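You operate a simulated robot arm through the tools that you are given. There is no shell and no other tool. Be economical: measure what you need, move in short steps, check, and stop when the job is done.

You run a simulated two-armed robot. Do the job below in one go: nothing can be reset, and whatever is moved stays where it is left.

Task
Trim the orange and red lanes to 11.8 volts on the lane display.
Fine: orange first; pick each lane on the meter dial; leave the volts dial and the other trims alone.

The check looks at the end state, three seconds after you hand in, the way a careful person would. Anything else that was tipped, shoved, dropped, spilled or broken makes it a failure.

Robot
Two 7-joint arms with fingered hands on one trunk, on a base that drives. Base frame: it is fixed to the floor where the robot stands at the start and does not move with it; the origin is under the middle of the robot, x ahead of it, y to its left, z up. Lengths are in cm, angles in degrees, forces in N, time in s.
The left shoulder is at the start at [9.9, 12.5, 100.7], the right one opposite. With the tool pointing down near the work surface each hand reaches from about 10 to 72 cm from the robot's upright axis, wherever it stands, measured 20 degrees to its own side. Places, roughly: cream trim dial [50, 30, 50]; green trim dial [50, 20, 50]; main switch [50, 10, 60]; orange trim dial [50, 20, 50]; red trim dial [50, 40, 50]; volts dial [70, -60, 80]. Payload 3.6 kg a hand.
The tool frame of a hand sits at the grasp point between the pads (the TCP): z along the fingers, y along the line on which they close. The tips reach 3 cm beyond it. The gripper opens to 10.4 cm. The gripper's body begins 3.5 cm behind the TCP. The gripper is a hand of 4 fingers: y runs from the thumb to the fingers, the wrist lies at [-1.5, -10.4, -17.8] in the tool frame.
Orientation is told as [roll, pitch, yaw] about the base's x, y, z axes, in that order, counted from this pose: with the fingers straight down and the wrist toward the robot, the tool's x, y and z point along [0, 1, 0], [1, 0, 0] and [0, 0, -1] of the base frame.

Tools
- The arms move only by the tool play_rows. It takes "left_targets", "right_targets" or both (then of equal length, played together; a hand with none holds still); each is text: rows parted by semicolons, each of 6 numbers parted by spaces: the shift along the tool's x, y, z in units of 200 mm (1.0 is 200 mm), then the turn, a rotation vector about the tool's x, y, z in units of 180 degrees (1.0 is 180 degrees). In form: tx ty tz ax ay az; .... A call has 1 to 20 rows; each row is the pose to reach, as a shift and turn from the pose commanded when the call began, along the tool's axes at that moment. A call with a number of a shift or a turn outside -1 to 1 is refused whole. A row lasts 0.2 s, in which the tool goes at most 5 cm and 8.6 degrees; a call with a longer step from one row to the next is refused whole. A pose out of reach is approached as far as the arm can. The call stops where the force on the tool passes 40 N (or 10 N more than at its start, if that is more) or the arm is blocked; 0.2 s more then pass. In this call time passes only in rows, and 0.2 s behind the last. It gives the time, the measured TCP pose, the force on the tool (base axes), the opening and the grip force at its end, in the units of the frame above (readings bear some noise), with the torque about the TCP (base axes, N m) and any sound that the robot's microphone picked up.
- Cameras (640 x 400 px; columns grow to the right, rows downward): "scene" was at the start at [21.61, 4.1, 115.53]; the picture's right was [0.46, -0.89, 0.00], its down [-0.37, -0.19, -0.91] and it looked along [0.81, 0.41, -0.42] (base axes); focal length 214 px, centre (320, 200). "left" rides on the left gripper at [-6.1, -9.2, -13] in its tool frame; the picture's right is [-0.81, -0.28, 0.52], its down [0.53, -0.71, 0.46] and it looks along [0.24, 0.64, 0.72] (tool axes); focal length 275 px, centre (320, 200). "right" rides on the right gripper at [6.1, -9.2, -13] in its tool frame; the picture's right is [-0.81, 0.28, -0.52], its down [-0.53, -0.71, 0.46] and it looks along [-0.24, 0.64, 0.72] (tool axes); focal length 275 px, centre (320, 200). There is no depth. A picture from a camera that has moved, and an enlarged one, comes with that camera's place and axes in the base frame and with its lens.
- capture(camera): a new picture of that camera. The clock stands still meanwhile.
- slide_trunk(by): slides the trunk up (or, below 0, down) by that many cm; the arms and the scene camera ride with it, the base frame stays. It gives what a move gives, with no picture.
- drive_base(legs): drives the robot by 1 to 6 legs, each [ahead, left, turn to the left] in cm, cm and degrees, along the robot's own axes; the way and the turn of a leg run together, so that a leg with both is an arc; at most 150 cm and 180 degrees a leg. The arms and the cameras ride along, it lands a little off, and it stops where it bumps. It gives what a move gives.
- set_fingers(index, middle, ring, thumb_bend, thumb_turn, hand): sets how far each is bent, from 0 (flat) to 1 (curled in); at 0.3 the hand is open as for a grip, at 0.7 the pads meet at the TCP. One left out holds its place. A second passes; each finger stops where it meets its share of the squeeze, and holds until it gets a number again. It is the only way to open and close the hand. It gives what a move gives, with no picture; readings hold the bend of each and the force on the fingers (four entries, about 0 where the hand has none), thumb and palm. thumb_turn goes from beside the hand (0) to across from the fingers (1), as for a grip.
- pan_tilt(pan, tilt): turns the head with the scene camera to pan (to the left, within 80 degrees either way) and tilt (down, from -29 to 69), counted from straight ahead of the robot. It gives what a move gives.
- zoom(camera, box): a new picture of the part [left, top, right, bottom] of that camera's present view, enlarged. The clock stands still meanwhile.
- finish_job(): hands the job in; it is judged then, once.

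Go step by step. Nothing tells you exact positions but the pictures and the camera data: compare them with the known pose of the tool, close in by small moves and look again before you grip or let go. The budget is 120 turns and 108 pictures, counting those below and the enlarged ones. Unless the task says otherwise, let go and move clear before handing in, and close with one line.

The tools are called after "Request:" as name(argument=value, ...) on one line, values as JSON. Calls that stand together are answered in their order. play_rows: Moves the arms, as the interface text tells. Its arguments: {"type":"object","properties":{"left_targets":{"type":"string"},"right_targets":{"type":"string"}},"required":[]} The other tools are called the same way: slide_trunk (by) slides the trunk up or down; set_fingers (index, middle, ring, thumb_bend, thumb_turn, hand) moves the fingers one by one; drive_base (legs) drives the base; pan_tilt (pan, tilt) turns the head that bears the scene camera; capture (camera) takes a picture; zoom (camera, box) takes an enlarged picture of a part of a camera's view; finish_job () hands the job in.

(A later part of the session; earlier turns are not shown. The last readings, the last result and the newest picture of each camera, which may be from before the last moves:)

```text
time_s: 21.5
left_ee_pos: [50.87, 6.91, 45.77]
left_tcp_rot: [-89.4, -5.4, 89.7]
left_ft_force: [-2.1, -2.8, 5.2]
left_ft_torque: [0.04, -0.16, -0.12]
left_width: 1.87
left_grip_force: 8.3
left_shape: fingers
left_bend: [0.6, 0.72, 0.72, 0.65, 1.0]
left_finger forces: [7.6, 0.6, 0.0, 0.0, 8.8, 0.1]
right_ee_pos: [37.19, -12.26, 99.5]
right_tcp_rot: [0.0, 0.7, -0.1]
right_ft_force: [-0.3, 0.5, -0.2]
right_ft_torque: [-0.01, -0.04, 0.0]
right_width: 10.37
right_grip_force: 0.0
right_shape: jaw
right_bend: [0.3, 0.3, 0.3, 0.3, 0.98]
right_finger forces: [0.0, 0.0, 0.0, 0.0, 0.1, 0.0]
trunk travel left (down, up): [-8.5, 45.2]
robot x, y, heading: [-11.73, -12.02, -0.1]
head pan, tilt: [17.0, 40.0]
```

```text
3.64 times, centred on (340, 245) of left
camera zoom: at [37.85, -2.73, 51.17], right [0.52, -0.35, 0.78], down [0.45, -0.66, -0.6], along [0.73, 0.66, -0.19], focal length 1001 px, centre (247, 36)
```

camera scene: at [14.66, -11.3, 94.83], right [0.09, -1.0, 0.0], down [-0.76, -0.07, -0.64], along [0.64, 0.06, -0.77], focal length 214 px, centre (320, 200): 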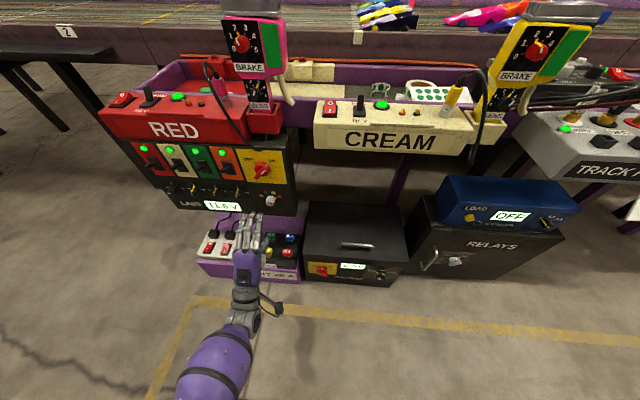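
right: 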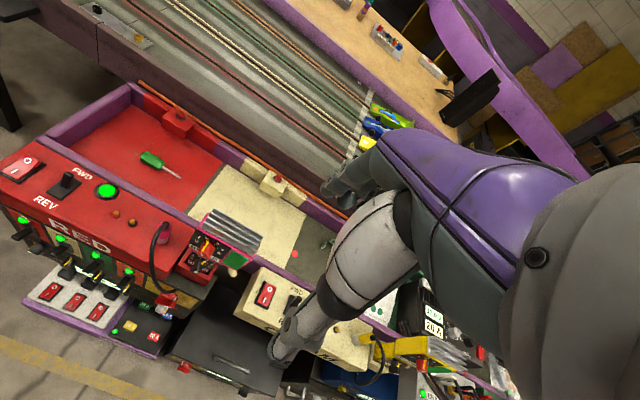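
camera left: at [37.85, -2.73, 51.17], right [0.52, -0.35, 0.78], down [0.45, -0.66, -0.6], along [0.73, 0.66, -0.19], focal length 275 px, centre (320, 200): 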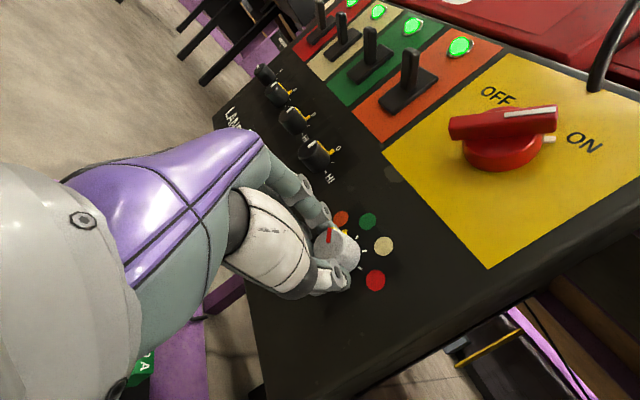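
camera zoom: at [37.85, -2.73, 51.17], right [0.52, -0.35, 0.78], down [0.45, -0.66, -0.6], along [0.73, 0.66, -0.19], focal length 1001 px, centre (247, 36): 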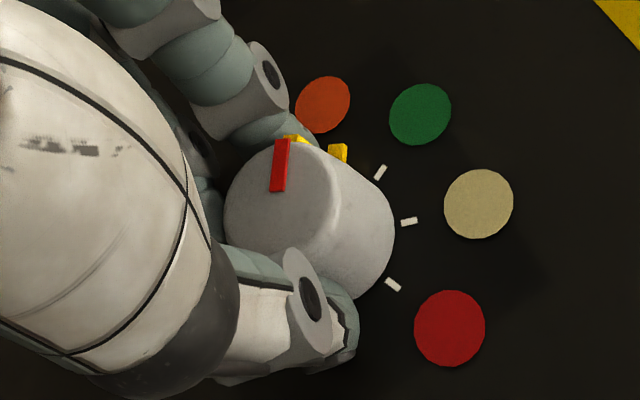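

The pointer is at orange and orange reads 12.0 V, so it must be trimmed down towards LO. I open the fingers, back off and swing the hand to face the orange trim.

Request:
set_fingers(hand="left", index=0.48, middle=0.48, ring=0.48, thumb_bend=0.48)

Request:
play_rows(left_targets="0 0 -0.1 0 0 0; 0 0 -0.2 0 0 0; 0 0 -0.3 0 0 0; 0 0 -0.4 0 0 0; -0.009 0.034 -0.4 0 0 0.045; -0.018 0.068 -0.4 0 0 0.09; -0.027 0.1 -0.4 0 0 0.136; -0.035 0.135 -0.4 0 0 0.182; -0.044 0.169 -0.4 0 0 0.227; -0.053 0.203 -0.4 0 0 0.273; -0.062 0.237 -0.4 0 0 0.318; -0.071 0.271 -0.4 0 0 0.364; -0.08 0.305 -0.4 0 0 0.409; -0.089 0.339 -0.4 0 0 0.455; -0.098 0.373 -0.4 0 0 0.5; -0.106 0.407 -0.4 0 0 0.546; -0.115 0.44 -0.4 0 0 0.591; -0.124 0.474 -0.4 0 0 0.637")

Request:
capture(camera="left")

Request:
zoom(camera="scene", box=[180, 160, 340, 260])

```text
time_s: 22.5
left_ee_pos: [51.04, 6.97, 45.77]
left_tcp_rot: [-89.3, -5.5, 89.6]
left_ft_force: [-7.7, -1.0, -3.3]
left_ft_torque: [-0.09, 0.11, 0.26]
left_width: 5.66
left_grip_force: 3.8
left_shape: fingers
left_bend: [0.48, 0.49, 0.48, 0.48, 1.0]
left_finger forces: [0.1, 7.5, 0.1, 0.0, 0.0, 0.0]
right_ee_pos: [37.36, -12.27, 99.51]
right_tcp_rot: [0.2, 0.8, -0.1]
right_ft_force: [0.0, -0.4, -0.7]
right_ft_torque: [0.01, -0.04, 0.02]
right_width: 10.38
right_grip_force: 0.2
right_shape: jaw
right_bend: [0.3, 0.3, 0.3, 0.3, 0.98]
right_finger forces: [0.0, 0.0, 0.0, 0.0, 0.0, 0.0]
trunk travel left (down, up): [-8.5, 45.2]
robot x, y, heading: [-11.42, -11.81, 0.1]
head pan, tilt: [17.0, 40.0]
```

```text
time_s: 24.0
left_ee_pos: [43.65, 3.9, 48.54]
left_tcp_rot: [-91.7, -14.3, 92.4]
left_ft_force: [0.5, 0.3, -0.3]
left_ft_torque: [-0.01, 0.02, -0.03]
left_width: 5.66
left_grip_force: 0.1
left_shape: fingers
left_bend: [0.48, 0.48, 0.48, 0.48, 1.0]
left_finger forces: [0.0, 0.1, 0.0, 0.0, 0.0, 0.1]
right_ee_pos: [37.35, -12.28, 99.67]
right_tcp_rot: [0.2, 0.5, -0.2]
right_ft_force: [-0.6, -0.1, -0.5]
right_ft_torque: [0.04, -0.03, -0.02]
right_width: 10.37
right_grip_force: 0.1
right_shape: jaw
right_bend: [0.3, 0.3, 0.3, 0.3, 0.98]
right_finger forces: [0.0, 0.0, 0.0, 0.1, 0.0, 0.0]
trunk travel left (down, up): [-8.5, 45.2]
robot x, y, heading: [-11.54, -11.8, -0.2]
head pan, tilt: [17.0, 40.0]
stopped in row 7 (left hand): the arm was blocked; the commanded pose is now the measured one
```

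```text
76 pictures are left
camera left: at [30.81, -6.91, 51.85], right [0.51, -0.45, 0.73], down [0.49, -0.54, -0.68], along [0.7, 0.71, -0.06], focal length 275 px, centre (320, 200)
```

left: 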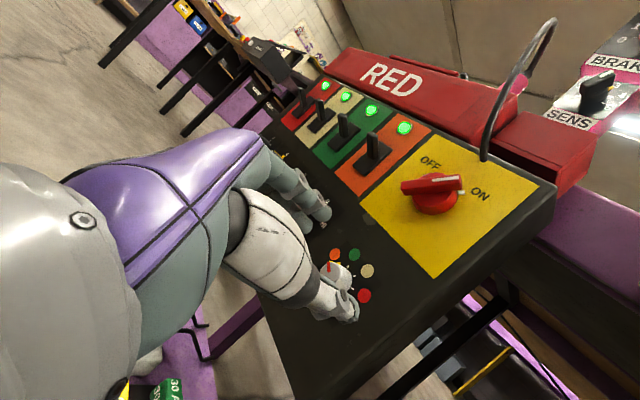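

```text
4.00 times, centred on (260, 210) of scene
camera zoom: at [15.04, -9.53, 96.19], right [0.29, -0.96, 0.0], down [-0.63, -0.19, -0.75], along [0.72, 0.22, -0.66], focal length 858 px, centre (560, 160)
```

zoom: 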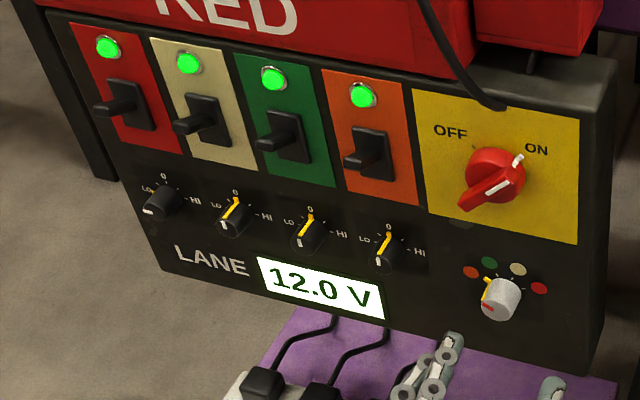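

The arm locked up partway (no contact, just its joints); the selector still shows orange and 12.0 V. I'll shift left first without rolling.

Request:
play_rows(left_targets="0.03 0.07 -0.01 0 0 0; 0.06 0.14 -0.02 0 0 0; 0.09 0.21 -0.03 0 0 0; 0.12 0.277 -0.04 0 0 0")

```text
time_s: 25.2
left_ee_pos: [43.81, 5.32, 48.76]
left_tcp_rot: [-92.9, -7.2, 92.5]
left_ft_force: [0.6, 0.5, -0.8]
left_ft_torque: [-0.02, -0.01, 0.02]
left_width: 5.7
left_grip_force: 0.1
left_shape: fingers
left_bend: [0.48, 0.48, 0.48, 0.48, 1.0]
left_finger forces: [0.1, 0.0, 0.0, 0.0, 0.0, 0.0]
right_ee_pos: [37.39, -12.32, 99.51]
right_tcp_rot: [0.2, 0.7, -0.2]
right_ft_force: [0.0, -0.3, -0.5]
right_ft_torque: [-0.02, 0.06, 0.01]
right_width: 10.36
right_grip_force: 0.1
right_shape: jaw
right_bend: [0.3, 0.3, 0.3, 0.3, 0.98]
right_finger forces: [0.0, 0.1, 0.0, 0.1, 0.1, 0.1]
trunk travel left (down, up): [-8.5, 45.2]
robot x, y, heading: [-11.87, -11.92, -0.3]
head pan, tilt: [17.0, 40.0]
stopped in row 4 (left hand): the arm was blocked; the commanded pose is now the measured one
```

Still blocked; I'll look at the arm itself.

Request:
pan_tilt(pan=17, tilt=66)

Request:
capture(camera="scene")

```text
time_s: 26.1
left_ee_pos: [43.85, 5.36, 48.77]
left_tcp_rot: [-93.0, -7.1, 92.5]
left_ft_force: [0.2, -0.2, 0.3]
left_ft_torque: [0.0, 0.0, -0.01]
left_width: 5.71
left_grip_force: 0.0
left_shape: fingers
left_bend: [0.48, 0.48, 0.48, 0.48, 1.0]
left_finger forces: [0.1, 0.0, 0.0, 0.0, 0.1, 0.1]
right_ee_pos: [37.27, -12.33, 99.5]
right_tcp_rot: [0.1, 0.8, -0.2]
right_ft_force: [0.9, 0.3, 0.3]
right_ft_torque: [0.01, 0.01, 0.02]
right_width: 10.37
right_grip_force: 0.0
right_shape: jaw
right_bend: [0.3, 0.3, 0.3, 0.3, 0.98]
right_finger forces: [0.0, 0.1, 0.1, 0.0, 0.1, 0.0]
trunk travel left (down, up): [-8.5, 45.2]
robot x, y, heading: [-11.96, -11.67, -0.4]
head pan, tilt: [17.0, 66.0]
```

```text
74 pictures are left
camera scene: at [12.68, -10.23, 92.9], right [0.29, -0.96, 0.0], down [-0.87, -0.27, -0.41], along [0.39, 0.12, -0.91], focal length 214 px, centre (320, 200)
```

scene: 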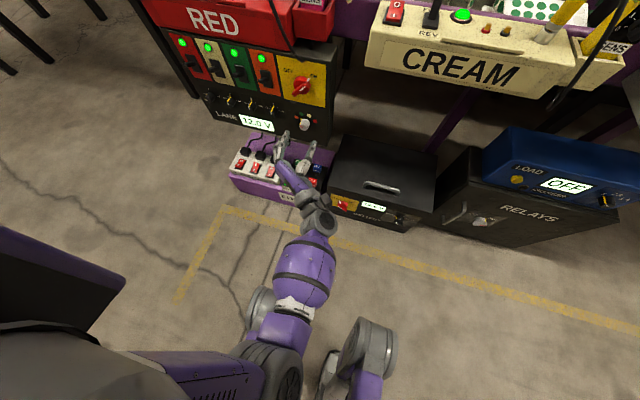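

The forearm crosses in front with a sharply bent wrist. I'll try rolling back in place in small steps.

Request:
play_rows(left_targets="0 0 0 0 0 0.04; 0 0 0 0 0 0.08; 0 0 0 0 0 0.12; 0 0 0 0 0 0.16; 0 0 0 0 0 0.2; 0 0 0 0 0 0.24")

```text
time_s: 27.3
left_ee_pos: [44.71, 0.32, 50.56]
left_tcp_rot: [-95.4, -34.2, 96.6]
left_ft_force: [0.1, 0.1, 0.6]
left_ft_torque: [0.01, -0.05, -0.01]
left_width: 5.7
left_grip_force: 0.1
left_shape: fingers
left_bend: [0.48, 0.48, 0.48, 0.48, 1.0]
left_finger forces: [0.0, 0.0, 0.0, 0.1, 0.0, 0.1]
right_ee_pos: [37.45, -12.19, 99.1]
right_tcp_rot: [0.1, 0.9, -0.3]
right_ft_force: [0.5, 0.0, -0.2]
right_ft_torque: [0.01, 0.0, -0.05]
right_width: 10.38
right_grip_force: 0.0
right_shape: jaw
right_bend: [0.3, 0.3, 0.3, 0.3, 0.98]
right_finger forces: [0.1, 0.2, 0.0, 0.1, 0.0, 0.0]
trunk travel left (down, up): [-8.5, 45.2]
robot x, y, heading: [-11.62, -11.83, -0.1]
head pan, tilt: [17.0, 66.0]
stopped in row 6 (left hand): the arm was blocked; the commanded pose is now the measured one
```

The elbow is tucked against my torso. I'll back the base further so the arm can stretch out, also shifting left a bit toward the orange trim.

Request:
drive_base(legs=[[-13, 0, 0], [0, 6, 0]])

Request:
play_rows(left_targets="0 0 0.1 0 0 0; 0 0 0.2 0 0 0; 0 0 0.3 0 0 0; 0 0 0.4 0 0 0; 0 0 0.5 0 0 0")

Request:
capture(camera="scene")

```text
time_s: 29.4
left_ee_pos: [31.56, 6.48, 50.55]
left_tcp_rot: [-95.1, -34.4, 96.3]
left_ft_force: [-0.5, 0.3, -0.5]
left_ft_torque: [-0.01, -0.01, -0.05]
left_width: 5.71
left_grip_force: 0.0
left_shape: fingers
left_bend: [0.48, 0.48, 0.48, 0.48, 1.0]
left_finger forces: [0.0, 0.0, 0.0, 0.0, 0.0, 0.1]
right_ee_pos: [24.56, -6.41, 99.63]
right_tcp_rot: [0.1, 0.8, -0.2]
right_ft_force: [0.1, -0.7, 0.9]
right_ft_torque: [0.0, 0.01, 0.02]
right_width: 10.38
right_grip_force: 0.1
right_shape: jaw
right_bend: [0.3, 0.3, 0.3, 0.3, 0.98]
right_finger forces: [0.0, 0.1, 0.0, 0.0, 0.0, 0.0]
trunk travel left (down, up): [-8.5, 45.2]
robot x, y, heading: [-24.73, -5.59, -0.5]
head pan, tilt: [17.0, 66.0]
```

```text
time_s: 30.6
left_ee_pos: [41.71, 6.99, 51.43]
left_tcp_rot: [-95.1, -34.5, 96.3]
left_ft_force: [0.0, -0.2, -0.5]
left_ft_torque: [0.02, -0.05, 0.0]
left_width: 5.7
left_grip_force: 0.1
left_shape: fingers
left_bend: [0.48, 0.48, 0.48, 0.48, 1.0]
left_finger forces: [0.1, 0.0, 0.0, 0.0, 0.0, 0.1]
right_ee_pos: [24.58, -6.51, 99.58]
right_tcp_rot: [0.1, 0.7, -0.3]
right_ft_force: [0.0, 0.6, 0.0]
right_ft_torque: [0.01, 0.0, -0.01]
right_width: 10.37
right_grip_force: 0.0
right_shape: jaw
right_bend: [0.3, 0.3, 0.3, 0.3, 0.98]
right_finger forces: [0.1, 0.0, 0.1, 0.1, 0.0, 0.1]
trunk travel left (down, up): [-8.5, 45.2]
robot x, y, heading: [-24.73, -5.61, -0.4]
head pan, tilt: [17.0, 66.0]
```

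```text
73 pictures are left
camera scene: at [-0.11, -4.29, 92.92], right [0.29, -0.96, 0.0], down [-0.87, -0.26, -0.41], along [0.39, 0.12, -0.91], focal length 214 px, centre (320, 200)
```

scene: 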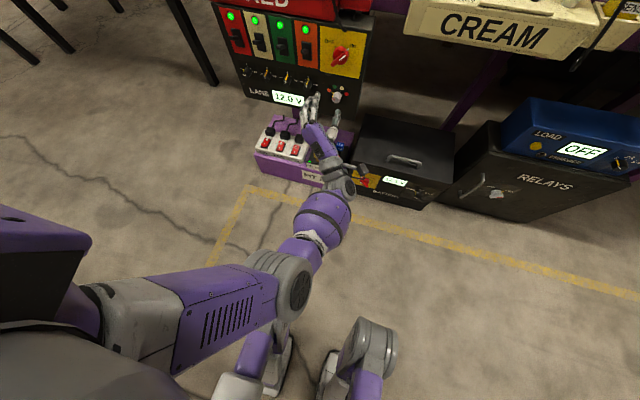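

Free again. I level the hand and move to face the orange trim at about y 16, z 49.

Request:
play_rows(left_targets="0.088 0.074 0.008 0.007 0.002 0; 0.176 0.148 0.016 0.014 0.004 0; 0.264 0.222 0.025 0.021 0.006 0; 0.352 0.296 0.033 0.0289 0.0084 0")

Request:
play_rows(left_targets="0 0 0 0 0 0.04; 0 0 0 0 0 0.08; 0 0 0 0 0 0.12; 0 0 0 0 0 0.16; 0 0 0 0 0 0.2; 0 0 0 0 0 0.24; 0 0 0 0 0 0.28; 0 0 0 0 0 0.32; 0 0 0 0 0 0.36; 0 0 0 0 0 0.4; 0 0 0 0 0 0.44; 0 0 0 0 0 0.474")

Request:
capture(camera="left")

Request:
pan_tilt(pan=17, tilt=35)

Request:
zoom(camera="scene", box=[220, 160, 380, 260])

```text
time_s: 31.6
left_ee_pos: [41.82, 16.13, 48.93]
left_tcp_rot: [-90.0, -34.6, 90.1]
left_ft_force: [-0.8, 0.2, -1.5]
left_ft_torque: [-0.02, -0.02, 0.0]
left_width: 5.7
left_grip_force: 0.1
left_shape: fingers
left_bend: [0.48, 0.48, 0.48, 0.48, 1.0]
left_finger forces: [0.1, 0.0, 0.0, 0.0, 0.0, 0.1]
right_ee_pos: [24.57, -6.37, 99.55]
right_tcp_rot: [0.1, 0.6, -0.3]
right_ft_force: [0.1, -0.1, 0.3]
right_ft_torque: [-0.01, 0.02, 0.01]
right_width: 10.38
right_grip_force: 0.0
right_shape: jaw
right_bend: [0.3, 0.3, 0.3, 0.3, 0.98]
right_finger forces: [0.0, 0.1, 0.0, 0.0, 0.1, 0.0]
trunk travel left (down, up): [-8.5, 45.2]
robot x, y, heading: [-24.36, -5.42, -0.4]
head pan, tilt: [17.0, 66.0]
```

```text
time_s: 34.2
left_ee_pos: [41.96, 15.97, 48.93]
left_tcp_rot: [90.0, -60.0, -89.9]
left_ft_force: [-0.2, 0.5, 0.2]
left_ft_torque: [-0.04, 0.0, 0.01]
left_width: 5.68
left_grip_force: 0.0
left_shape: fingers
left_bend: [0.48, 0.48, 0.48, 0.48, 1.0]
left_finger forces: [0.1, 0.0, 0.1, 0.0, 0.0, 0.0]
right_ee_pos: [24.51, -6.44, 99.57]
right_tcp_rot: [0.1, 0.7, -0.3]
right_ft_force: [-0.6, 0.0, 0.2]
right_ft_torque: [-0.02, 0.03, 0.02]
right_width: 10.38
right_grip_force: 0.0
right_shape: jaw
right_bend: [0.3, 0.3, 0.3, 0.3, 0.98]
right_finger forces: [0.1, 0.1, 0.1, 0.1, 0.1, 0.1]
trunk travel left (down, up): [-8.5, 45.2]
robot x, y, heading: [-24.75, -6.05, -0.5]
head pan, tilt: [17.0, 66.0]
```

```text
72 pictures are left
camera left: at [28.82, 15.23, 37.87], right [0.52, -0.56, -0.64], down [0.45, 0.82, -0.35], along [0.72, -0.11, 0.68], focal length 275 px, centre (320, 200)
```

left: 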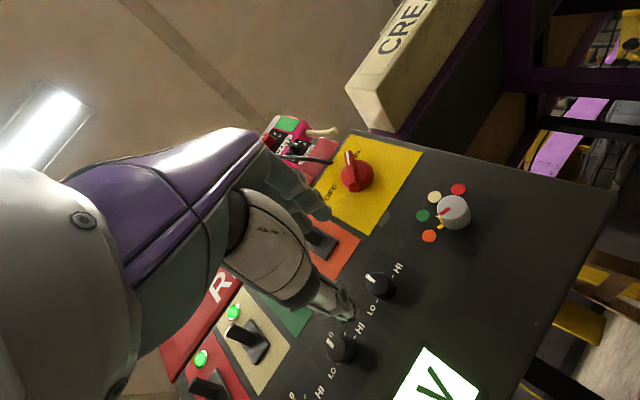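

```text
time_s: 35.2
left_ee_pos: [42.02, 15.9, 48.89]
left_tcp_rot: [90.0, -60.1, -89.9]
left_ft_force: [0.6, 0.8, 0.2]
left_ft_torque: [0.01, 0.0, -0.02]
left_width: 5.72
left_grip_force: 0.1
left_shape: fingers
left_bend: [0.48, 0.48, 0.48, 0.48, 1.0]
left_finger forces: [0.1, 0.0, 0.0, 0.0, 0.0, 0.0]
right_ee_pos: [24.57, -6.48, 99.52]
right_tcp_rot: [0.3, 0.7, -0.4]
right_ft_force: [-0.8, 0.3, -0.3]
right_ft_torque: [0.02, -0.02, 0.01]
right_width: 10.37
right_grip_force: 0.0
right_shape: jaw
right_bend: [0.3, 0.3, 0.3, 0.3, 0.98]
right_finger forces: [0.0, 0.0, 0.0, 0.0, 0.0, 0.0]
trunk travel left (down, up): [-8.5, 45.2]
robot x, y, heading: [-24.11, -5.7, -0.4]
head pan, tilt: [17.0, 35.0]
```

```text
4.00 times, centred on (300, 210) of scene
camera zoom: at [2.42, -3.41, 96.52], right [0.3, -0.95, 0.0], down [-0.59, -0.19, -0.79], along [0.75, 0.24, -0.62], focal length 858 px, centre (400, 160)
```

zoom: 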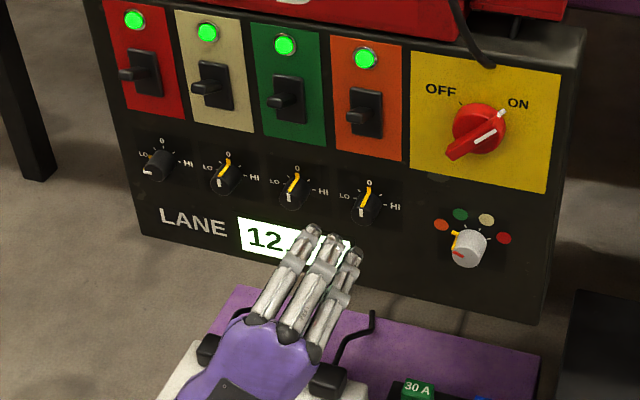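

Facing the orange trim at about [53, 15.7, 48.6]. I narrow the fingers slightly and advance until the tips surround the knob.

Request:
set_fingers(hand="left", index=0.52, middle=0.52, ring=0.52, thumb_bend=0.52)

Request:
play_rows(left_targets="0.004 -0.002 0.1 0 0 0; 0.008 -0.004 0.2 0 0 0; 0.012 -0.006 0.3 0 0 0; 0.016 -0.007 0.4 0 0 0")

Request:
zoom(camera="left", box=[200, 150, 440, 300])

Request:
zoom(camera="scene", box=[220, 160, 380, 260])

```text
time_s: 36.2
left_ee_pos: [41.91, 15.94, 48.87]
left_tcp_rot: [90.1, -60.1, -89.9]
left_ft_force: [0.1, 0.6, 0.2]
left_ft_torque: [0.0, 0.0, -0.02]
left_width: 4.71
left_grip_force: 0.0
left_shape: fingers
left_bend: [0.52, 0.52, 0.52, 0.52, 1.0]
left_finger forces: [0.0, 0.0, 0.0, 0.0, 0.0, 0.1]
right_ee_pos: [24.6, -6.34, 99.52]
right_tcp_rot: [0.1, 0.6, -0.4]
right_ft_force: [-0.2, -0.9, 0.0]
right_ft_torque: [-0.01, 0.0, 0.01]
right_width: 10.41
right_grip_force: 0.0
right_shape: jaw
right_bend: [0.3, 0.3, 0.3, 0.3, 0.98]
right_finger forces: [0.1, 0.0, 0.0, 0.0, 0.1, 0.0]
trunk travel left (down, up): [-8.5, 45.2]
robot x, y, heading: [-24.68, -5.71, -0.3]
head pan, tilt: [17.0, 35.0]
```

```text
time_s: 37.2
left_ee_pos: [49.16, 15.91, 49.82]
left_tcp_rot: [90.0, -60.1, -90.0]
left_ft_force: [-0.4, 0.5, 0.2]
left_ft_torque: [0.01, 0.0, 0.02]
left_width: 4.71
left_grip_force: 0.1
left_shape: fingers
left_bend: [0.52, 0.52, 0.52, 0.52, 1.0]
left_finger forces: [0.0, 0.1, 0.0, 0.0, 0.0, 0.0]
left hand out of reach, approached as far as the arm can: row 4
right_ee_pos: [24.62, -6.38, 99.59]
right_tcp_rot: [0.2, 0.8, -0.4]
right_ft_force: [0.1, 0.5, 0.6]
right_ft_torque: [-0.01, 0.01, 0.01]
right_width: 10.37
right_grip_force: 0.0
right_shape: jaw
right_bend: [0.3, 0.3, 0.3, 0.3, 0.98]
right_finger forces: [0.0, 0.1, 0.1, 0.0, 0.0, 0.0]
trunk travel left (down, up): [-8.5, 45.2]
robot x, y, heading: [-24.52, -5.47, -0.2]
head pan, tilt: [17.0, 35.0]
```

```text
2.67 times, centred on (320, 225) of left
camera zoom: at [36.02, 15.27, 38.8], right [0.52, -0.57, -0.64], down [0.46, 0.82, -0.35], along [0.72, -0.11, 0.68], focal length 734 px, centre (320, 133)
```

zoom: 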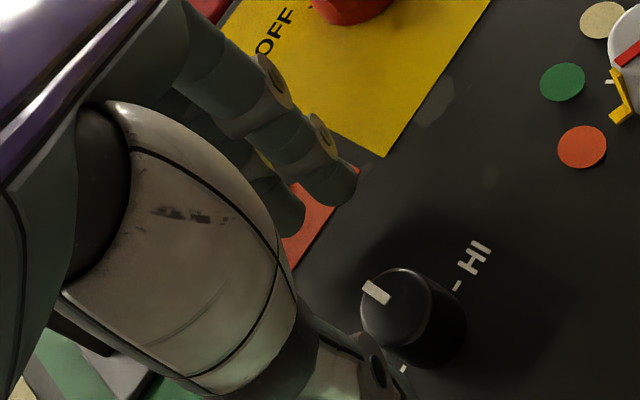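

```text
4.00 times, centred on (300, 210) of scene
camera zoom: at [2.41, -3.37, 96.53], right [0.31, -0.95, 0.0], down [-0.59, -0.19, -0.79], along [0.75, 0.24, -0.62], focal length 858 px, centre (400, 160)
```

zoom: 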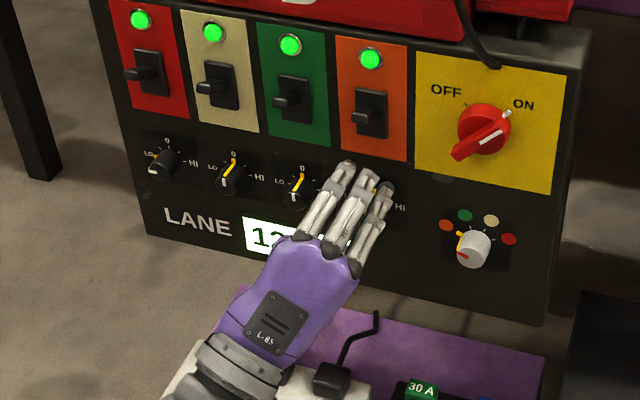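

Slightly out of reach from here; knob axis measured at y 15.6, z 48.5, face x≈52. I retract, then drive forward 7 cm.

Request:
play_rows(left_targets="0 0 -0.1 0 0 0; 0 0 -0.2 0 0 0; 0 0 -0.3 0 0 0; 0 0 -0.4 0 0 0; 0 0 -0.5 0 0 0")

Request:
drive_base(legs=[[7, 0, 0]])

```text
time_s: 38.4
left_ee_pos: [39.15, 16.0, 49.97]
left_tcp_rot: [90.1, -60.1, -90.1]
left_ft_force: [-0.7, 0.2, -1.6]
left_ft_torque: [0.05, 0.03, 0.01]
left_width: 4.71
left_grip_force: 0.0
left_shape: fingers
left_bend: [0.52, 0.52, 0.52, 0.52, 1.0]
left_finger forces: [0.0, 0.1, 0.0, 0.0, 0.0, 0.0]
right_ee_pos: [24.51, -6.36, 99.43]
right_tcp_rot: [0.2, 0.7, -0.4]
right_ft_force: [0.2, -0.5, 1.1]
right_ft_torque: [0.01, 0.04, -0.01]
right_width: 10.33
right_grip_force: 0.1
right_shape: jaw
right_bend: [0.3, 0.3, 0.3, 0.3, 0.98]
right_finger forces: [0.0, 0.0, 0.1, 0.0, 0.0, 0.0]
trunk travel left (down, up): [-8.5, 45.2]
robot x, y, heading: [-24.86, -5.6, -0.3]
head pan, tilt: [17.0, 35.0]
```

```text
time_s: 39.4
left_ee_pos: [46.16, 15.82, 49.81]
left_tcp_rot: [89.8, -60.1, -89.9]
left_ft_force: [0.1, 0.0, 0.4]
left_ft_torque: [0.01, 0.0, -0.04]
left_width: 4.73
left_grip_force: 0.1
left_shape: fingers
left_bend: [0.52, 0.52, 0.52, 0.52, 1.0]
left_finger forces: [0.0, 0.0, 0.0, 0.1, 0.1, 0.0]
right_ee_pos: [31.7, -6.4, 99.45]
right_tcp_rot: [0.2, 0.8, -0.3]
right_ft_force: [0.6, -0.2, 0.1]
right_ft_torque: [0.02, 0.01, 0.0]
right_width: 10.37
right_grip_force: 0.1
right_shape: jaw
right_bend: [0.3, 0.3, 0.3, 0.3, 0.98]
right_finger forces: [0.0, 0.1, 0.0, 0.1, 0.0, 0.1]
trunk travel left (down, up): [-8.5, 45.2]
robot x, y, heading: [-17.46, -6.12, -0.3]
head pan, tilt: [17.0, 35.0]
```

Now I align on the knob axis and advance to x≈50.6.

Request:
play_rows(left_targets="-0.01 -0.052 0 0 0 0; -0.01 -0.052 0.08 0 0 0; -0.01 -0.052 0.16 0 0 0; -0.01 -0.052 0.22 0 0 0")

Request:
zoom(camera="left", box=[200, 150, 440, 300])

```text
time_s: 40.4
left_ee_pos: [50.68, 16.26, 48.84]
left_tcp_rot: [89.8, -60.2, -89.9]
left_ft_force: [0.2, 0.1, 0.2]
left_ft_torque: [0.03, 0.0, 0.02]
left_width: 4.75
left_grip_force: 0.0
left_shape: fingers
left_bend: [0.52, 0.52, 0.52, 0.52, 1.0]
left_finger forces: [0.0, 0.0, 0.0, 0.0, 0.0, 0.0]
right_ee_pos: [31.59, -6.55, 99.56]
right_tcp_rot: [0.1, 0.7, -0.5]
right_ft_force: [-0.5, -0.1, -0.2]
right_ft_torque: [0.01, 0.01, 0.01]
right_width: 10.38
right_grip_force: 0.1
right_shape: jaw
right_bend: [0.3, 0.3, 0.3, 0.3, 0.98]
right_finger forces: [0.0, 0.0, 0.0, 0.0, 0.1, 0.0]
trunk travel left (down, up): [-8.5, 45.2]
robot x, y, heading: [-17.78, -6.35, -0.2]
head pan, tilt: [17.0, 35.0]
```

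```text
2.67 times, centred on (320, 225) of left
camera zoom: at [37.48, 15.56, 37.77], right [0.52, -0.57, -0.64], down [0.46, 0.82, -0.35], along [0.73, -0.11, 0.68], focal length 734 px, centre (320, 133)
```

zoom: 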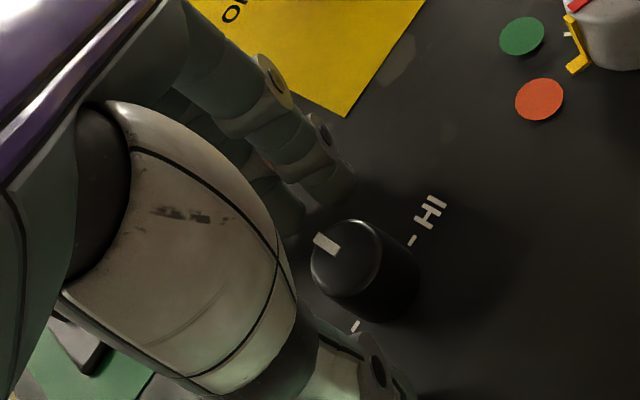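

Knob sits between index/middle and thumb. I close on it.

Request:
set_fingers(hand="left", index=0.74, middle=0.74, ring=0.6, thumb_bend=0.74)

Request:
zoom(camera="left", box=[200, 150, 440, 300])

Request:
zoom(camera="scene", box=[180, 130, 420, 280])

```text
time_s: 41.4
left_ee_pos: [50.7, 16.21, 48.83]
left_tcp_rot: [90.0, -60.1, -90.0]
left_ft_force: [4.7, -1.0, 1.6]
left_ft_torque: [0.0, -0.03, 0.01]
left_width: 1.45
left_grip_force: 7.8
left_shape: fingers
left_bend: [0.71, 0.74, 0.6, 0.66, 1.0]
left_finger forces: [8.7, 0.1, 0.1, 0.0, 7.4, 0.0]
right_ee_pos: [31.59, -6.37, 99.55]
right_tcp_rot: [0.2, 0.7, -0.4]
right_ft_force: [0.5, 0.0, 0.1]
right_ft_torque: [-0.01, 0.02, -0.01]
right_width: 10.38
right_grip_force: 0.1
right_shape: jaw
right_bend: [0.3, 0.3, 0.3, 0.3, 0.98]
right_finger forces: [0.1, 0.0, 0.0, 0.0, 0.1, 0.0]
trunk travel left (down, up): [-8.5, 45.2]
robot x, y, heading: [-17.69, -5.88, -0.4]
head pan, tilt: [17.0, 35.0]
```

```text
2.67 times, centred on (320, 225) of left
camera zoom: at [37.52, 15.55, 37.8], right [0.52, -0.57, -0.64], down [0.46, 0.82, -0.35], along [0.72, -0.11, 0.68], focal length 734 px, centre (320, 133)
```

zoom: 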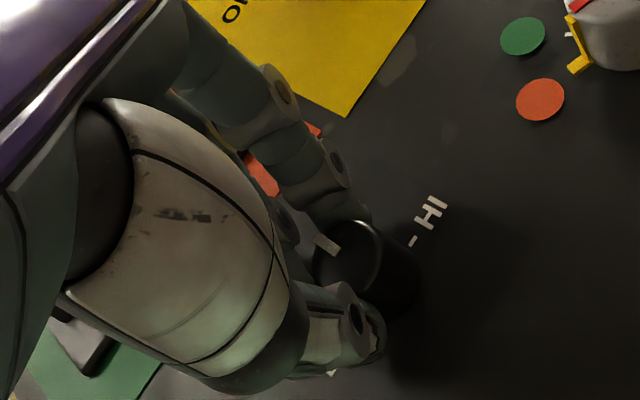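

```text
2.67 times, centred on (300, 205) of scene
camera zoom: at [9.43, -3.35, 96.66], right [0.31, -0.95, 0.0], down [-0.58, -0.19, -0.8], along [0.76, 0.25, -0.61], focal length 572 px, centre (373, 187)
```

zoom: 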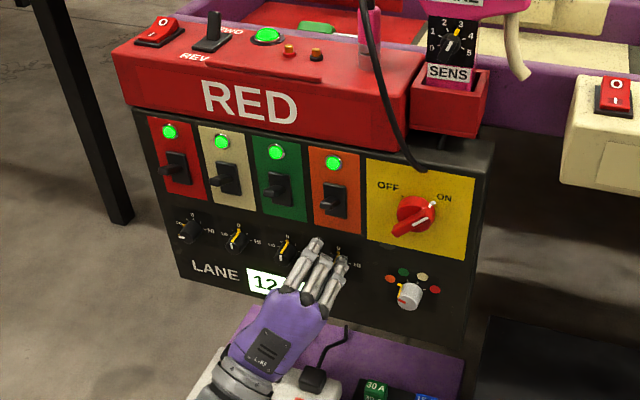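

Held by index and thumb. I look closely at the red trim's angle (11.6 V) to judge how far 11.8 is.

Request:
zoom(camera="scene", box=[240, 204, 296, 239])

```text
11.43 times, centred on (268, 222) of scene
camera zoom: at [9.43, -3.35, 96.66], right [0.31, -0.95, 0.0], down [-0.58, -0.19, -0.8], along [0.76, 0.25, -0.61], focal length 2451 px, centre (914, -46)
```

zoom: 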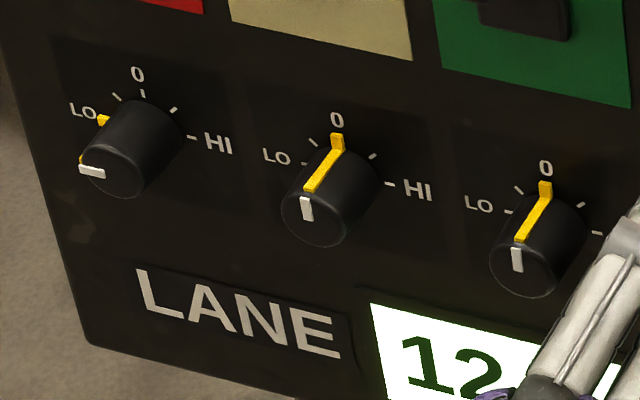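

The dial is LO at about −90° with mid ticks at ±45°; red at LO reads 11.6, so 11.8 should be the −45° tick. I turn the orange knob 45° counter-clockwise about its axis.

Request:
play_rows(left_targets="0.001 -0.005 0 0 0 -0.042; 0.001 -0.009 0 0 0 -0.084; 0.001 -0.014 0 0 0 -0.126; 0 -0.019 0 0 0 -0.168; -0.001 -0.023 0 0 0 -0.21; -0.003 -0.028 0 0 0 -0.25")

Request:
capture(camera="left")

Request:
zoom(camera="scene", box=[220, 160, 380, 260])

```text
time_s: 42.8
left_ee_pos: [50.45, 16.48, 48.33]
left_tcp_rot: [-90.3, -74.8, 90.2]
left_ft_force: [5.5, -1.0, 2.9]
left_ft_torque: [0.02, -0.06, -0.01]
left_width: 1.3
left_grip_force: 7.2
left_shape: fingers
left_bend: [0.71, 0.74, 0.6, 0.67, 1.0]
left_finger forces: [8.1, 0.1, 0.1, 0.0, 5.8, 0.0]
right_ee_pos: [31.49, -6.61, 99.44]
right_tcp_rot: [0.2, 0.6, -0.4]
right_ft_force: [-0.2, -0.2, 0.9]
right_ft_torque: [0.0, -0.01, 0.02]
right_width: 10.36
right_grip_force: 0.2
right_shape: jaw
right_bend: [0.3, 0.3, 0.3, 0.3, 0.98]
right_finger forces: [0.1, 0.0, 0.0, 0.0, 0.0, 0.0]
trunk travel left (down, up): [-8.5, 45.2]
robot x, y, heading: [-17.4, -5.92, -0.3]
head pan, tilt: [17.0, 35.0]
```

```text
64 pictures are left
camera left: at [37.42, 8.24, 41.07], right [0.52, -0.85, -0.05], down [0.46, 0.33, -0.83], along [0.72, 0.4, 0.56], focal length 275 px, centre (320, 200)
```

left: 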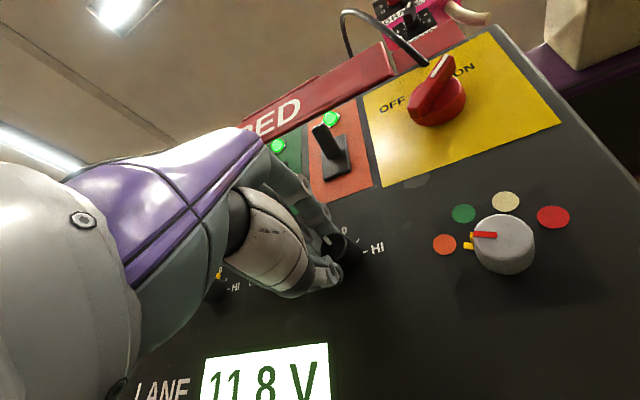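

```text
4.00 times, centred on (300, 210) of scene
camera zoom: at [9.42, -3.33, 96.67], right [0.31, -0.95, 0.0], down [-0.57, -0.19, -0.8], along [0.76, 0.25, -0.6], focal length 858 px, centre (400, 160)
```

zoom: 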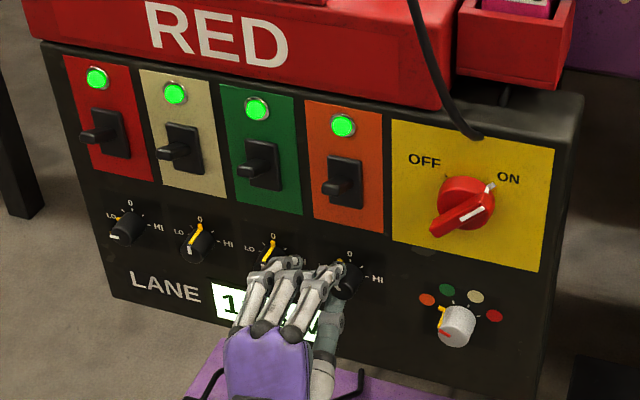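

The left camera shows 11.8 V for orange. I release the knob and back straight off.

Request:
set_fingers(hand="left", index=0.52, middle=0.52, ring=0.52, thumb_bend=0.52)

Request:
play_rows(left_targets="0 0 -0.1 0 0 0; 0 0 -0.2 0 0 0; 0 0 -0.3 0 0 0; 0 0 -0.4 0 0 0")

Request:
capture(camera="left")

Request:
zoom(camera="scene", box=[220, 180, 380, 280])

```text
time_s: 43.8
left_ee_pos: [50.48, 16.5, 48.34]
left_tcp_rot: [-89.8, -74.9, 89.9]
left_ft_force: [-0.8, 0.5, 0.7]
left_ft_torque: [-0.02, -0.01, 0.01]
left_width: 4.59
left_grip_force: 0.0
left_shape: fingers
left_bend: [0.52, 0.52, 0.52, 0.52, 1.0]
left_finger forces: [0.0, 0.0, 0.0, 0.0, 0.0, 0.1]
right_ee_pos: [31.53, -6.44, 99.53]
right_tcp_rot: [0.2, 0.7, -0.4]
right_ft_force: [-0.1, -0.2, 0.4]
right_ft_torque: [0.03, -0.03, 0.01]
right_width: 10.4
right_grip_force: 0.1
right_shape: jaw
right_bend: [0.3, 0.3, 0.3, 0.3, 0.98]
right_finger forces: [0.0, 0.0, 0.0, 0.0, 0.1, 0.1]
trunk travel left (down, up): [-8.5, 45.2]
robot x, y, heading: [-17.74, -5.85, -0.3]
head pan, tilt: [17.0, 35.0]
```

```text
time_s: 44.8
left_ee_pos: [42.51, 16.41, 48.32]
left_tcp_rot: [-89.9, -74.9, 89.9]
left_ft_force: [-0.1, 0.3, 0.0]
left_ft_torque: [0.07, 0.02, 0.02]
left_width: 4.62
left_grip_force: 0.0
left_shape: fingers
left_bend: [0.52, 0.52, 0.52, 0.52, 1.0]
left_finger forces: [0.0, 0.1, 0.0, 0.0, 0.0, 0.0]
right_ee_pos: [31.51, -6.5, 99.52]
right_tcp_rot: [0.1, 0.7, -0.4]
right_ft_force: [0.5, 0.1, 0.0]
right_ft_torque: [0.02, 0.01, 0.01]
right_width: 10.37
right_grip_force: 0.0
right_shape: jaw
right_bend: [0.3, 0.3, 0.3, 0.3, 0.98]
right_finger forces: [0.0, 0.0, 0.1, 0.1, 0.0, 0.0]
trunk travel left (down, up): [-8.5, 45.2]
robot x, y, heading: [-17.78, -6.0, -0.5]
head pan, tilt: [17.0, 35.0]
```

```text
62 pictures are left
camera left: at [29.39, 8.22, 41.08], right [0.52, -0.85, -0.05], down [0.46, 0.33, -0.83], along [0.72, 0.4, 0.56], focal length 275 px, centre (320, 200)
```

left: 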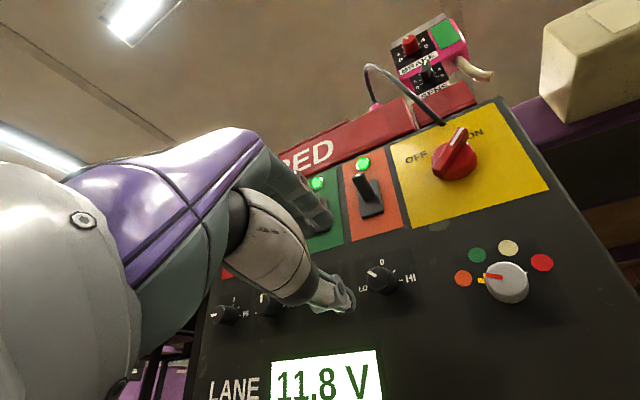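

```text
4.00 times, centred on (300, 230) of scene
camera zoom: at [9.4, -3.3, 96.69], right [0.32, -0.95, 0.0], down [-0.57, -0.19, -0.8], along [0.76, 0.25, -0.6], focal length 858 px, centre (400, 80)
```

zoom: 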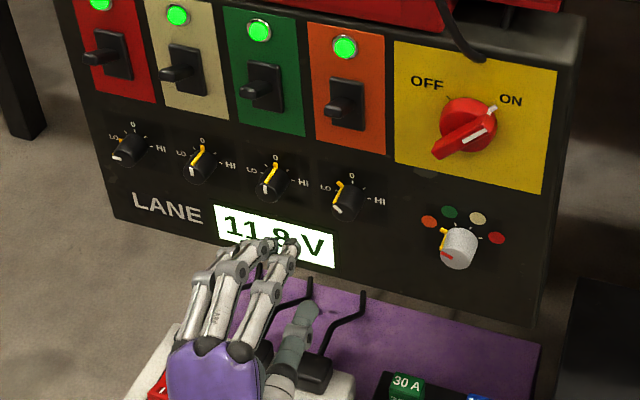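

Orange holds 11.8 V. Now back to the selector, approaching rolled to the left so I can turn it clockwise to red.

Request:
play_rows(left_targets="-0.06 -0.035 0.004 0 0 -0.04; -0.12 -0.071 0.008 0 0 -0.08; -0.18 -0.106 0.011 0 0 -0.12; -0.242 -0.142 0.014 0 0 -0.16; -0.302 -0.177 0.018 0 0 -0.2; -0.363 -0.213 0.021 0 0 -0.24; -0.423 -0.248 0.025 0 0 -0.278")

Request:
capture(camera="left")

```text
time_s: 46.4
left_ee_pos: [43.0, 6.92, 45.83]
left_tcp_rot: [-90.0, -24.7, 90.0]
left_ft_force: [-0.3, -0.3, 0.5]
left_ft_torque: [-0.01, -0.01, 0.01]
left_width: 4.63
left_grip_force: 0.1
left_shape: fingers
left_bend: [0.52, 0.52, 0.52, 0.52, 1.0]
left_finger forces: [0.0, 0.0, 0.1, 0.0, 0.0, 0.1]
right_ee_pos: [31.58, -6.36, 99.5]
right_tcp_rot: [0.1, 0.8, -0.4]
right_ft_force: [-0.8, 0.2, -0.2]
right_ft_torque: [-0.01, -0.02, 0.0]
right_width: 10.37
right_grip_force: 0.0
right_shape: jaw
right_bend: [0.3, 0.3, 0.3, 0.3, 0.98]
right_finger forces: [0.1, 0.0, 0.0, 0.0, 0.0, 0.0]
trunk travel left (down, up): [-8.5, 45.2]
robot x, y, heading: [-17.64, -5.81, -0.2]
head pan, tilt: [17.0, 35.0]
```

```text
60 pictures are left
camera left: at [29.83, -3.91, 47.5], right [0.52, -0.59, 0.62], down [0.46, -0.42, -0.78], along [0.72, 0.69, 0.05], focal length 275 px, centre (320, 200)
```

left: 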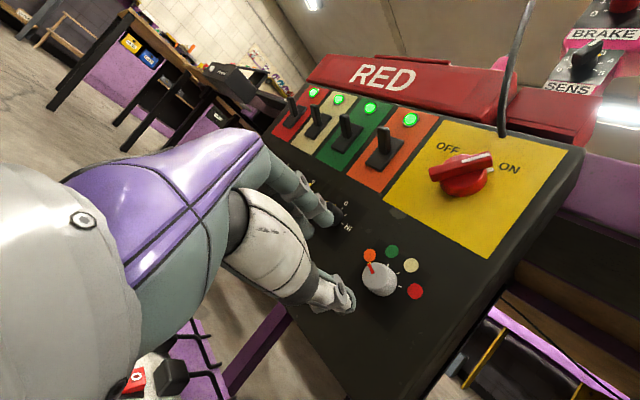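

Aligned with the selector (axis y 6.6, z 46.3). I widen slightly and advance onto it.

Request:
set_fingers(hand="left", index=0.48, middle=0.48, ring=0.48, thumb_bend=0.48)

Request:
play_rows(left_targets="0 0 0.1 0 0 0; 0 0 0.2 0 0 0; 0 0 0.3 0 0 0; 0 0 0.385 0 0 0")

Request:
zoom(camera="left", box=[200, 150, 440, 300])

```text
time_s: 47.4
left_ee_pos: [42.94, 6.91, 45.81]
left_tcp_rot: [-90.1, -25.0, 90.0]
left_ft_force: [-1.2, 0.2, -0.3]
left_ft_torque: [-0.02, -0.03, 0.01]
left_width: 5.67
left_grip_force: 0.2
left_shape: fingers
left_bend: [0.48, 0.48, 0.48, 0.48, 1.0]
left_finger forces: [0.1, 0.0, 0.1, 0.0, 0.0, 0.1]
right_ee_pos: [31.48, -6.51, 99.48]
right_tcp_rot: [0.2, 0.6, -0.5]
right_ft_force: [0.0, -0.1, -0.2]
right_ft_torque: [0.02, 0.0, 0.01]
right_width: 10.38
right_grip_force: 0.0
right_shape: jaw
right_bend: [0.3, 0.3, 0.3, 0.3, 0.98]
right_finger forces: [0.0, 0.0, 0.1, 0.0, 0.0, 0.1]
trunk travel left (down, up): [-8.5, 45.2]
robot x, y, heading: [-17.86, -5.94, -0.2]
head pan, tilt: [17.0, 35.0]
```

```text
time_s: 48.4
left_ee_pos: [50.82, 6.79, 45.76]
left_tcp_rot: [-89.9, -24.9, 89.9]
left_ft_force: [0.3, 0.5, -0.2]
left_ft_torque: [-0.01, 0.01, 0.01]
left_width: 5.66
left_grip_force: 0.1
left_shape: fingers
left_bend: [0.48, 0.48, 0.48, 0.48, 1.0]
left_finger forces: [0.0, 0.1, 0.0, 0.1, 0.0, 0.1]
right_ee_pos: [31.57, -6.47, 99.53]
right_tcp_rot: [0.2, 0.7, -0.4]
right_ft_force: [0.1, 1.4, 0.0]
right_ft_torque: [-0.02, -0.01, 0.03]
right_width: 10.38
right_grip_force: 0.0
right_shape: jaw
right_bend: [0.3, 0.3, 0.3, 0.3, 0.98]
right_finger forces: [0.0, 0.0, 0.0, 0.0, 0.1, 0.1]
trunk travel left (down, up): [-8.5, 45.2]
robot x, y, heading: [-17.89, -5.49, -0.3]
head pan, tilt: [17.0, 35.0]
```

```text
2.67 times, centred on (320, 225) of left
camera zoom: at [37.56, -3.94, 47.5], right [0.52, -0.59, 0.62], down [0.45, -0.42, -0.78], along [0.72, 0.69, 0.05], focal length 734 px, centre (320, 133)
```

zoom: 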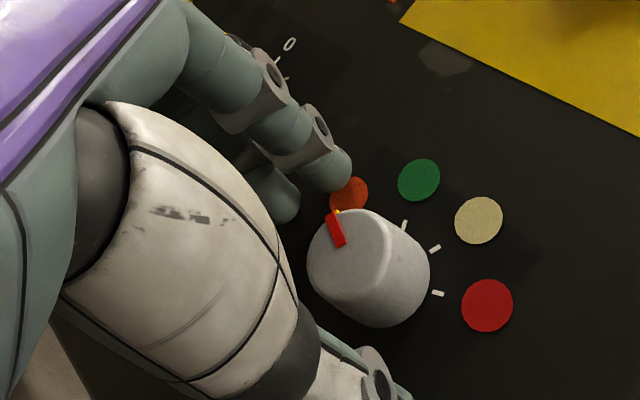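

Well centred. I close on the selector.

Request:
set_fingers(hand="left", index=0.72, middle=0.72, ring=0.6, thumb_bend=0.72)

Request:
zoom(camera="left", box=[200, 150, 440, 300])

```text
time_s: 49.4
left_ee_pos: [50.7, 6.89, 45.78]
left_tcp_rot: [-90.0, -25.0, 90.0]
left_ft_force: [3.7, 2.7, -0.2]
left_ft_torque: [-0.04, 0.01, 0.06]
left_width: 1.8
left_grip_force: 7.1
left_shape: fingers
left_bend: [0.6, 0.72, 0.6, 0.65, 1.0]
left_finger forces: [8.7, 0.8, 0.0, 0.0, 6.2, 0.0]
right_ee_pos: [31.53, -6.42, 99.47]
right_tcp_rot: [0.2, 0.7, -0.4]
right_ft_force: [0.2, -0.2, 0.0]
right_ft_torque: [0.04, 0.01, 0.0]
right_width: 10.36
right_grip_force: 0.1
right_shape: jaw
right_bend: [0.3, 0.3, 0.3, 0.3, 0.98]
right_finger forces: [0.0, 0.1, 0.0, 0.1, 0.0, 0.1]
trunk travel left (down, up): [-8.5, 45.2]
robot x, y, heading: [-17.47, -5.94, -0.2]
head pan, tilt: [17.0, 35.0]
```

```text
2.67 times, centred on (320, 225) of left
camera zoom: at [37.58, -3.9, 47.53], right [0.52, -0.59, 0.62], down [0.46, -0.42, -0.78], along [0.72, 0.69, 0.05], focal length 734 px, centre (320, 133)
```

zoom: 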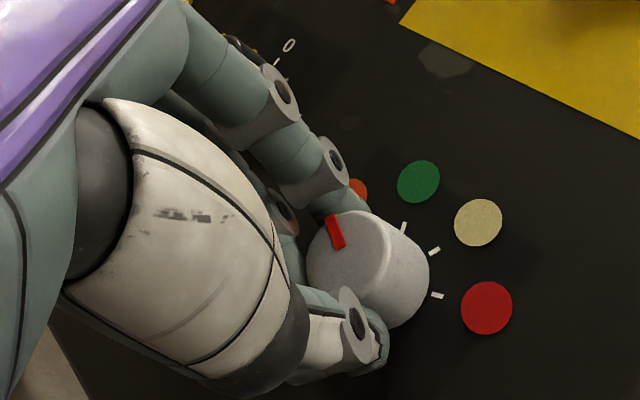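

I turn clockwise 86° about the knob's axis, two lanes' worth.

Request:
play_rows(left_targets="-0.001 0.004 0 0 0 0.04; -0.003 0.008 0 0 0 0.08; -0.004 0.0125 0 0 0 0.12; -0.007 0.016 0 0 0 0.16; -0.01 0.019 0 0 0 0.2; -0.013 0.0225 0 0 0 0.24; -0.017 0.025 0 0 0 0.28; -0.021 0.027 0 0 0 0.32; -0.025 0.029 0 0 0 0.36; -0.029 0.03 0 0 0 0.4; -0.033 0.031 0 0 0 0.44; -0.038 0.03 0 0 0 0.48")

Request:
capture(camera="left")

Request:
zoom(camera="scene", box=[220, 180, 380, 280])

```text
time_s: 52.0
left_ee_pos: [50.61, 7.22, 46.88]
left_tcp_rot: [90.4, -68.6, -90.3]
left_ft_force: [-14.9, 2.7, 5.1]
left_ft_torque: [-0.06, -0.15, -0.01]
left_width: 1.77
left_grip_force: 11.5
left_shape: fingers
left_bend: [0.71, 0.72, 0.6, 0.66, 1.0]
left_finger forces: [11.7, 2.3, 0.1, 0.0, 8.8, 0.0]
left hand out of reach, approached as far as the arm can: row 4, 5, 6, 7, 8
right_ee_pos: [31.44, -6.41, 99.53]
right_tcp_rot: [0.3, 0.7, -0.4]
right_ft_force: [-0.1, 0.0, 0.5]
right_ft_torque: [0.0, -0.01, 0.02]
right_width: 10.38
right_grip_force: 0.0
right_shape: jaw
right_bend: [0.3, 0.3, 0.3, 0.3, 0.98]
right_finger forces: [0.2, 0.0, 0.0, 0.0, 0.1, 0.1]
trunk travel left (down, up): [-8.5, 45.2]
robot x, y, heading: [-17.95, -5.81, -0.3]
head pan, tilt: [17.0, 35.0]
```

```text
57 pictures are left
camera left: at [37.57, 4.92, 35.98], right [0.52, -0.65, -0.55], down [0.46, 0.76, -0.47], along [0.72, -0.01, 0.69], focal length 275 px, centre (320, 200)
```

left: 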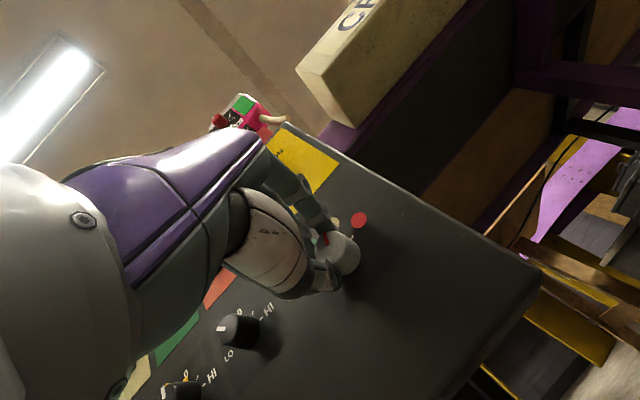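

```text
4.00 times, centred on (300, 230) of scene
camera zoom: at [9.32, -3.26, 96.77], right [0.32, -0.95, 0.0], down [-0.57, -0.19, -0.8], along [0.76, 0.26, -0.6], focal length 858 px, centre (400, 80)
```

zoom: 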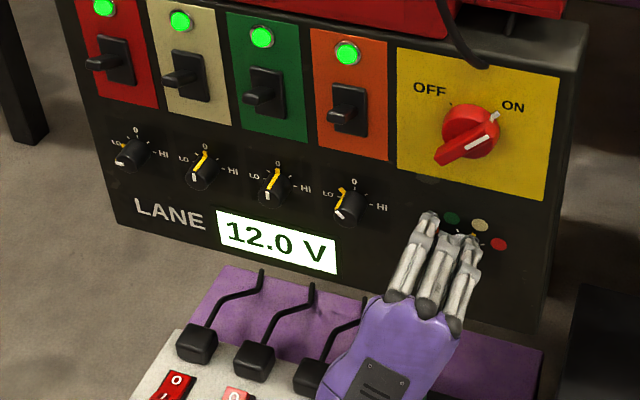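

Display reads 12.0 V (green or cream). I check the pointer closely.

Request:
zoom(camera="left", box=[260, 180, 400, 300])

Request:
zoom(camera="scene", box=[316, 228, 356, 253])

```text
3.33 times, centred on (330, 240) of left
camera zoom: at [37.57, 4.92, 35.98], right [0.52, -0.65, -0.55], down [0.46, 0.76, -0.47], along [0.72, -0.01, 0.69], focal length 918 px, centre (287, 67)
```

zoom: 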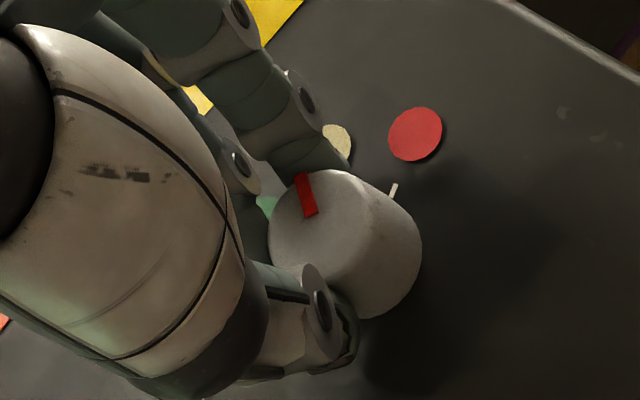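

```text
16.00 times, centred on (336, 240) of scene
camera zoom: at [9.32, -3.26, 96.77], right [0.32, -0.95, 0.0], down [-0.57, -0.19, -0.8], along [0.76, 0.26, -0.6], focal length 3432 px, centre (64, -448)
```

zoom: 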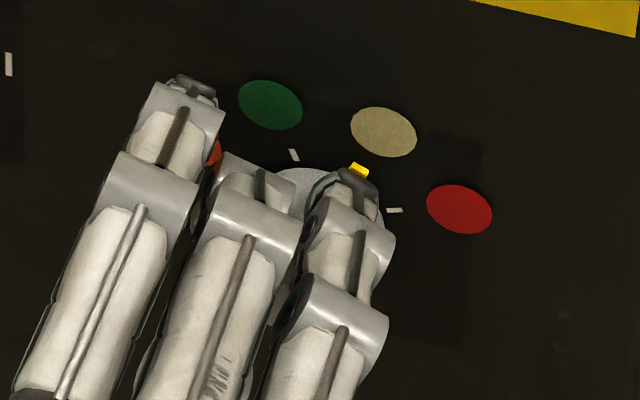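

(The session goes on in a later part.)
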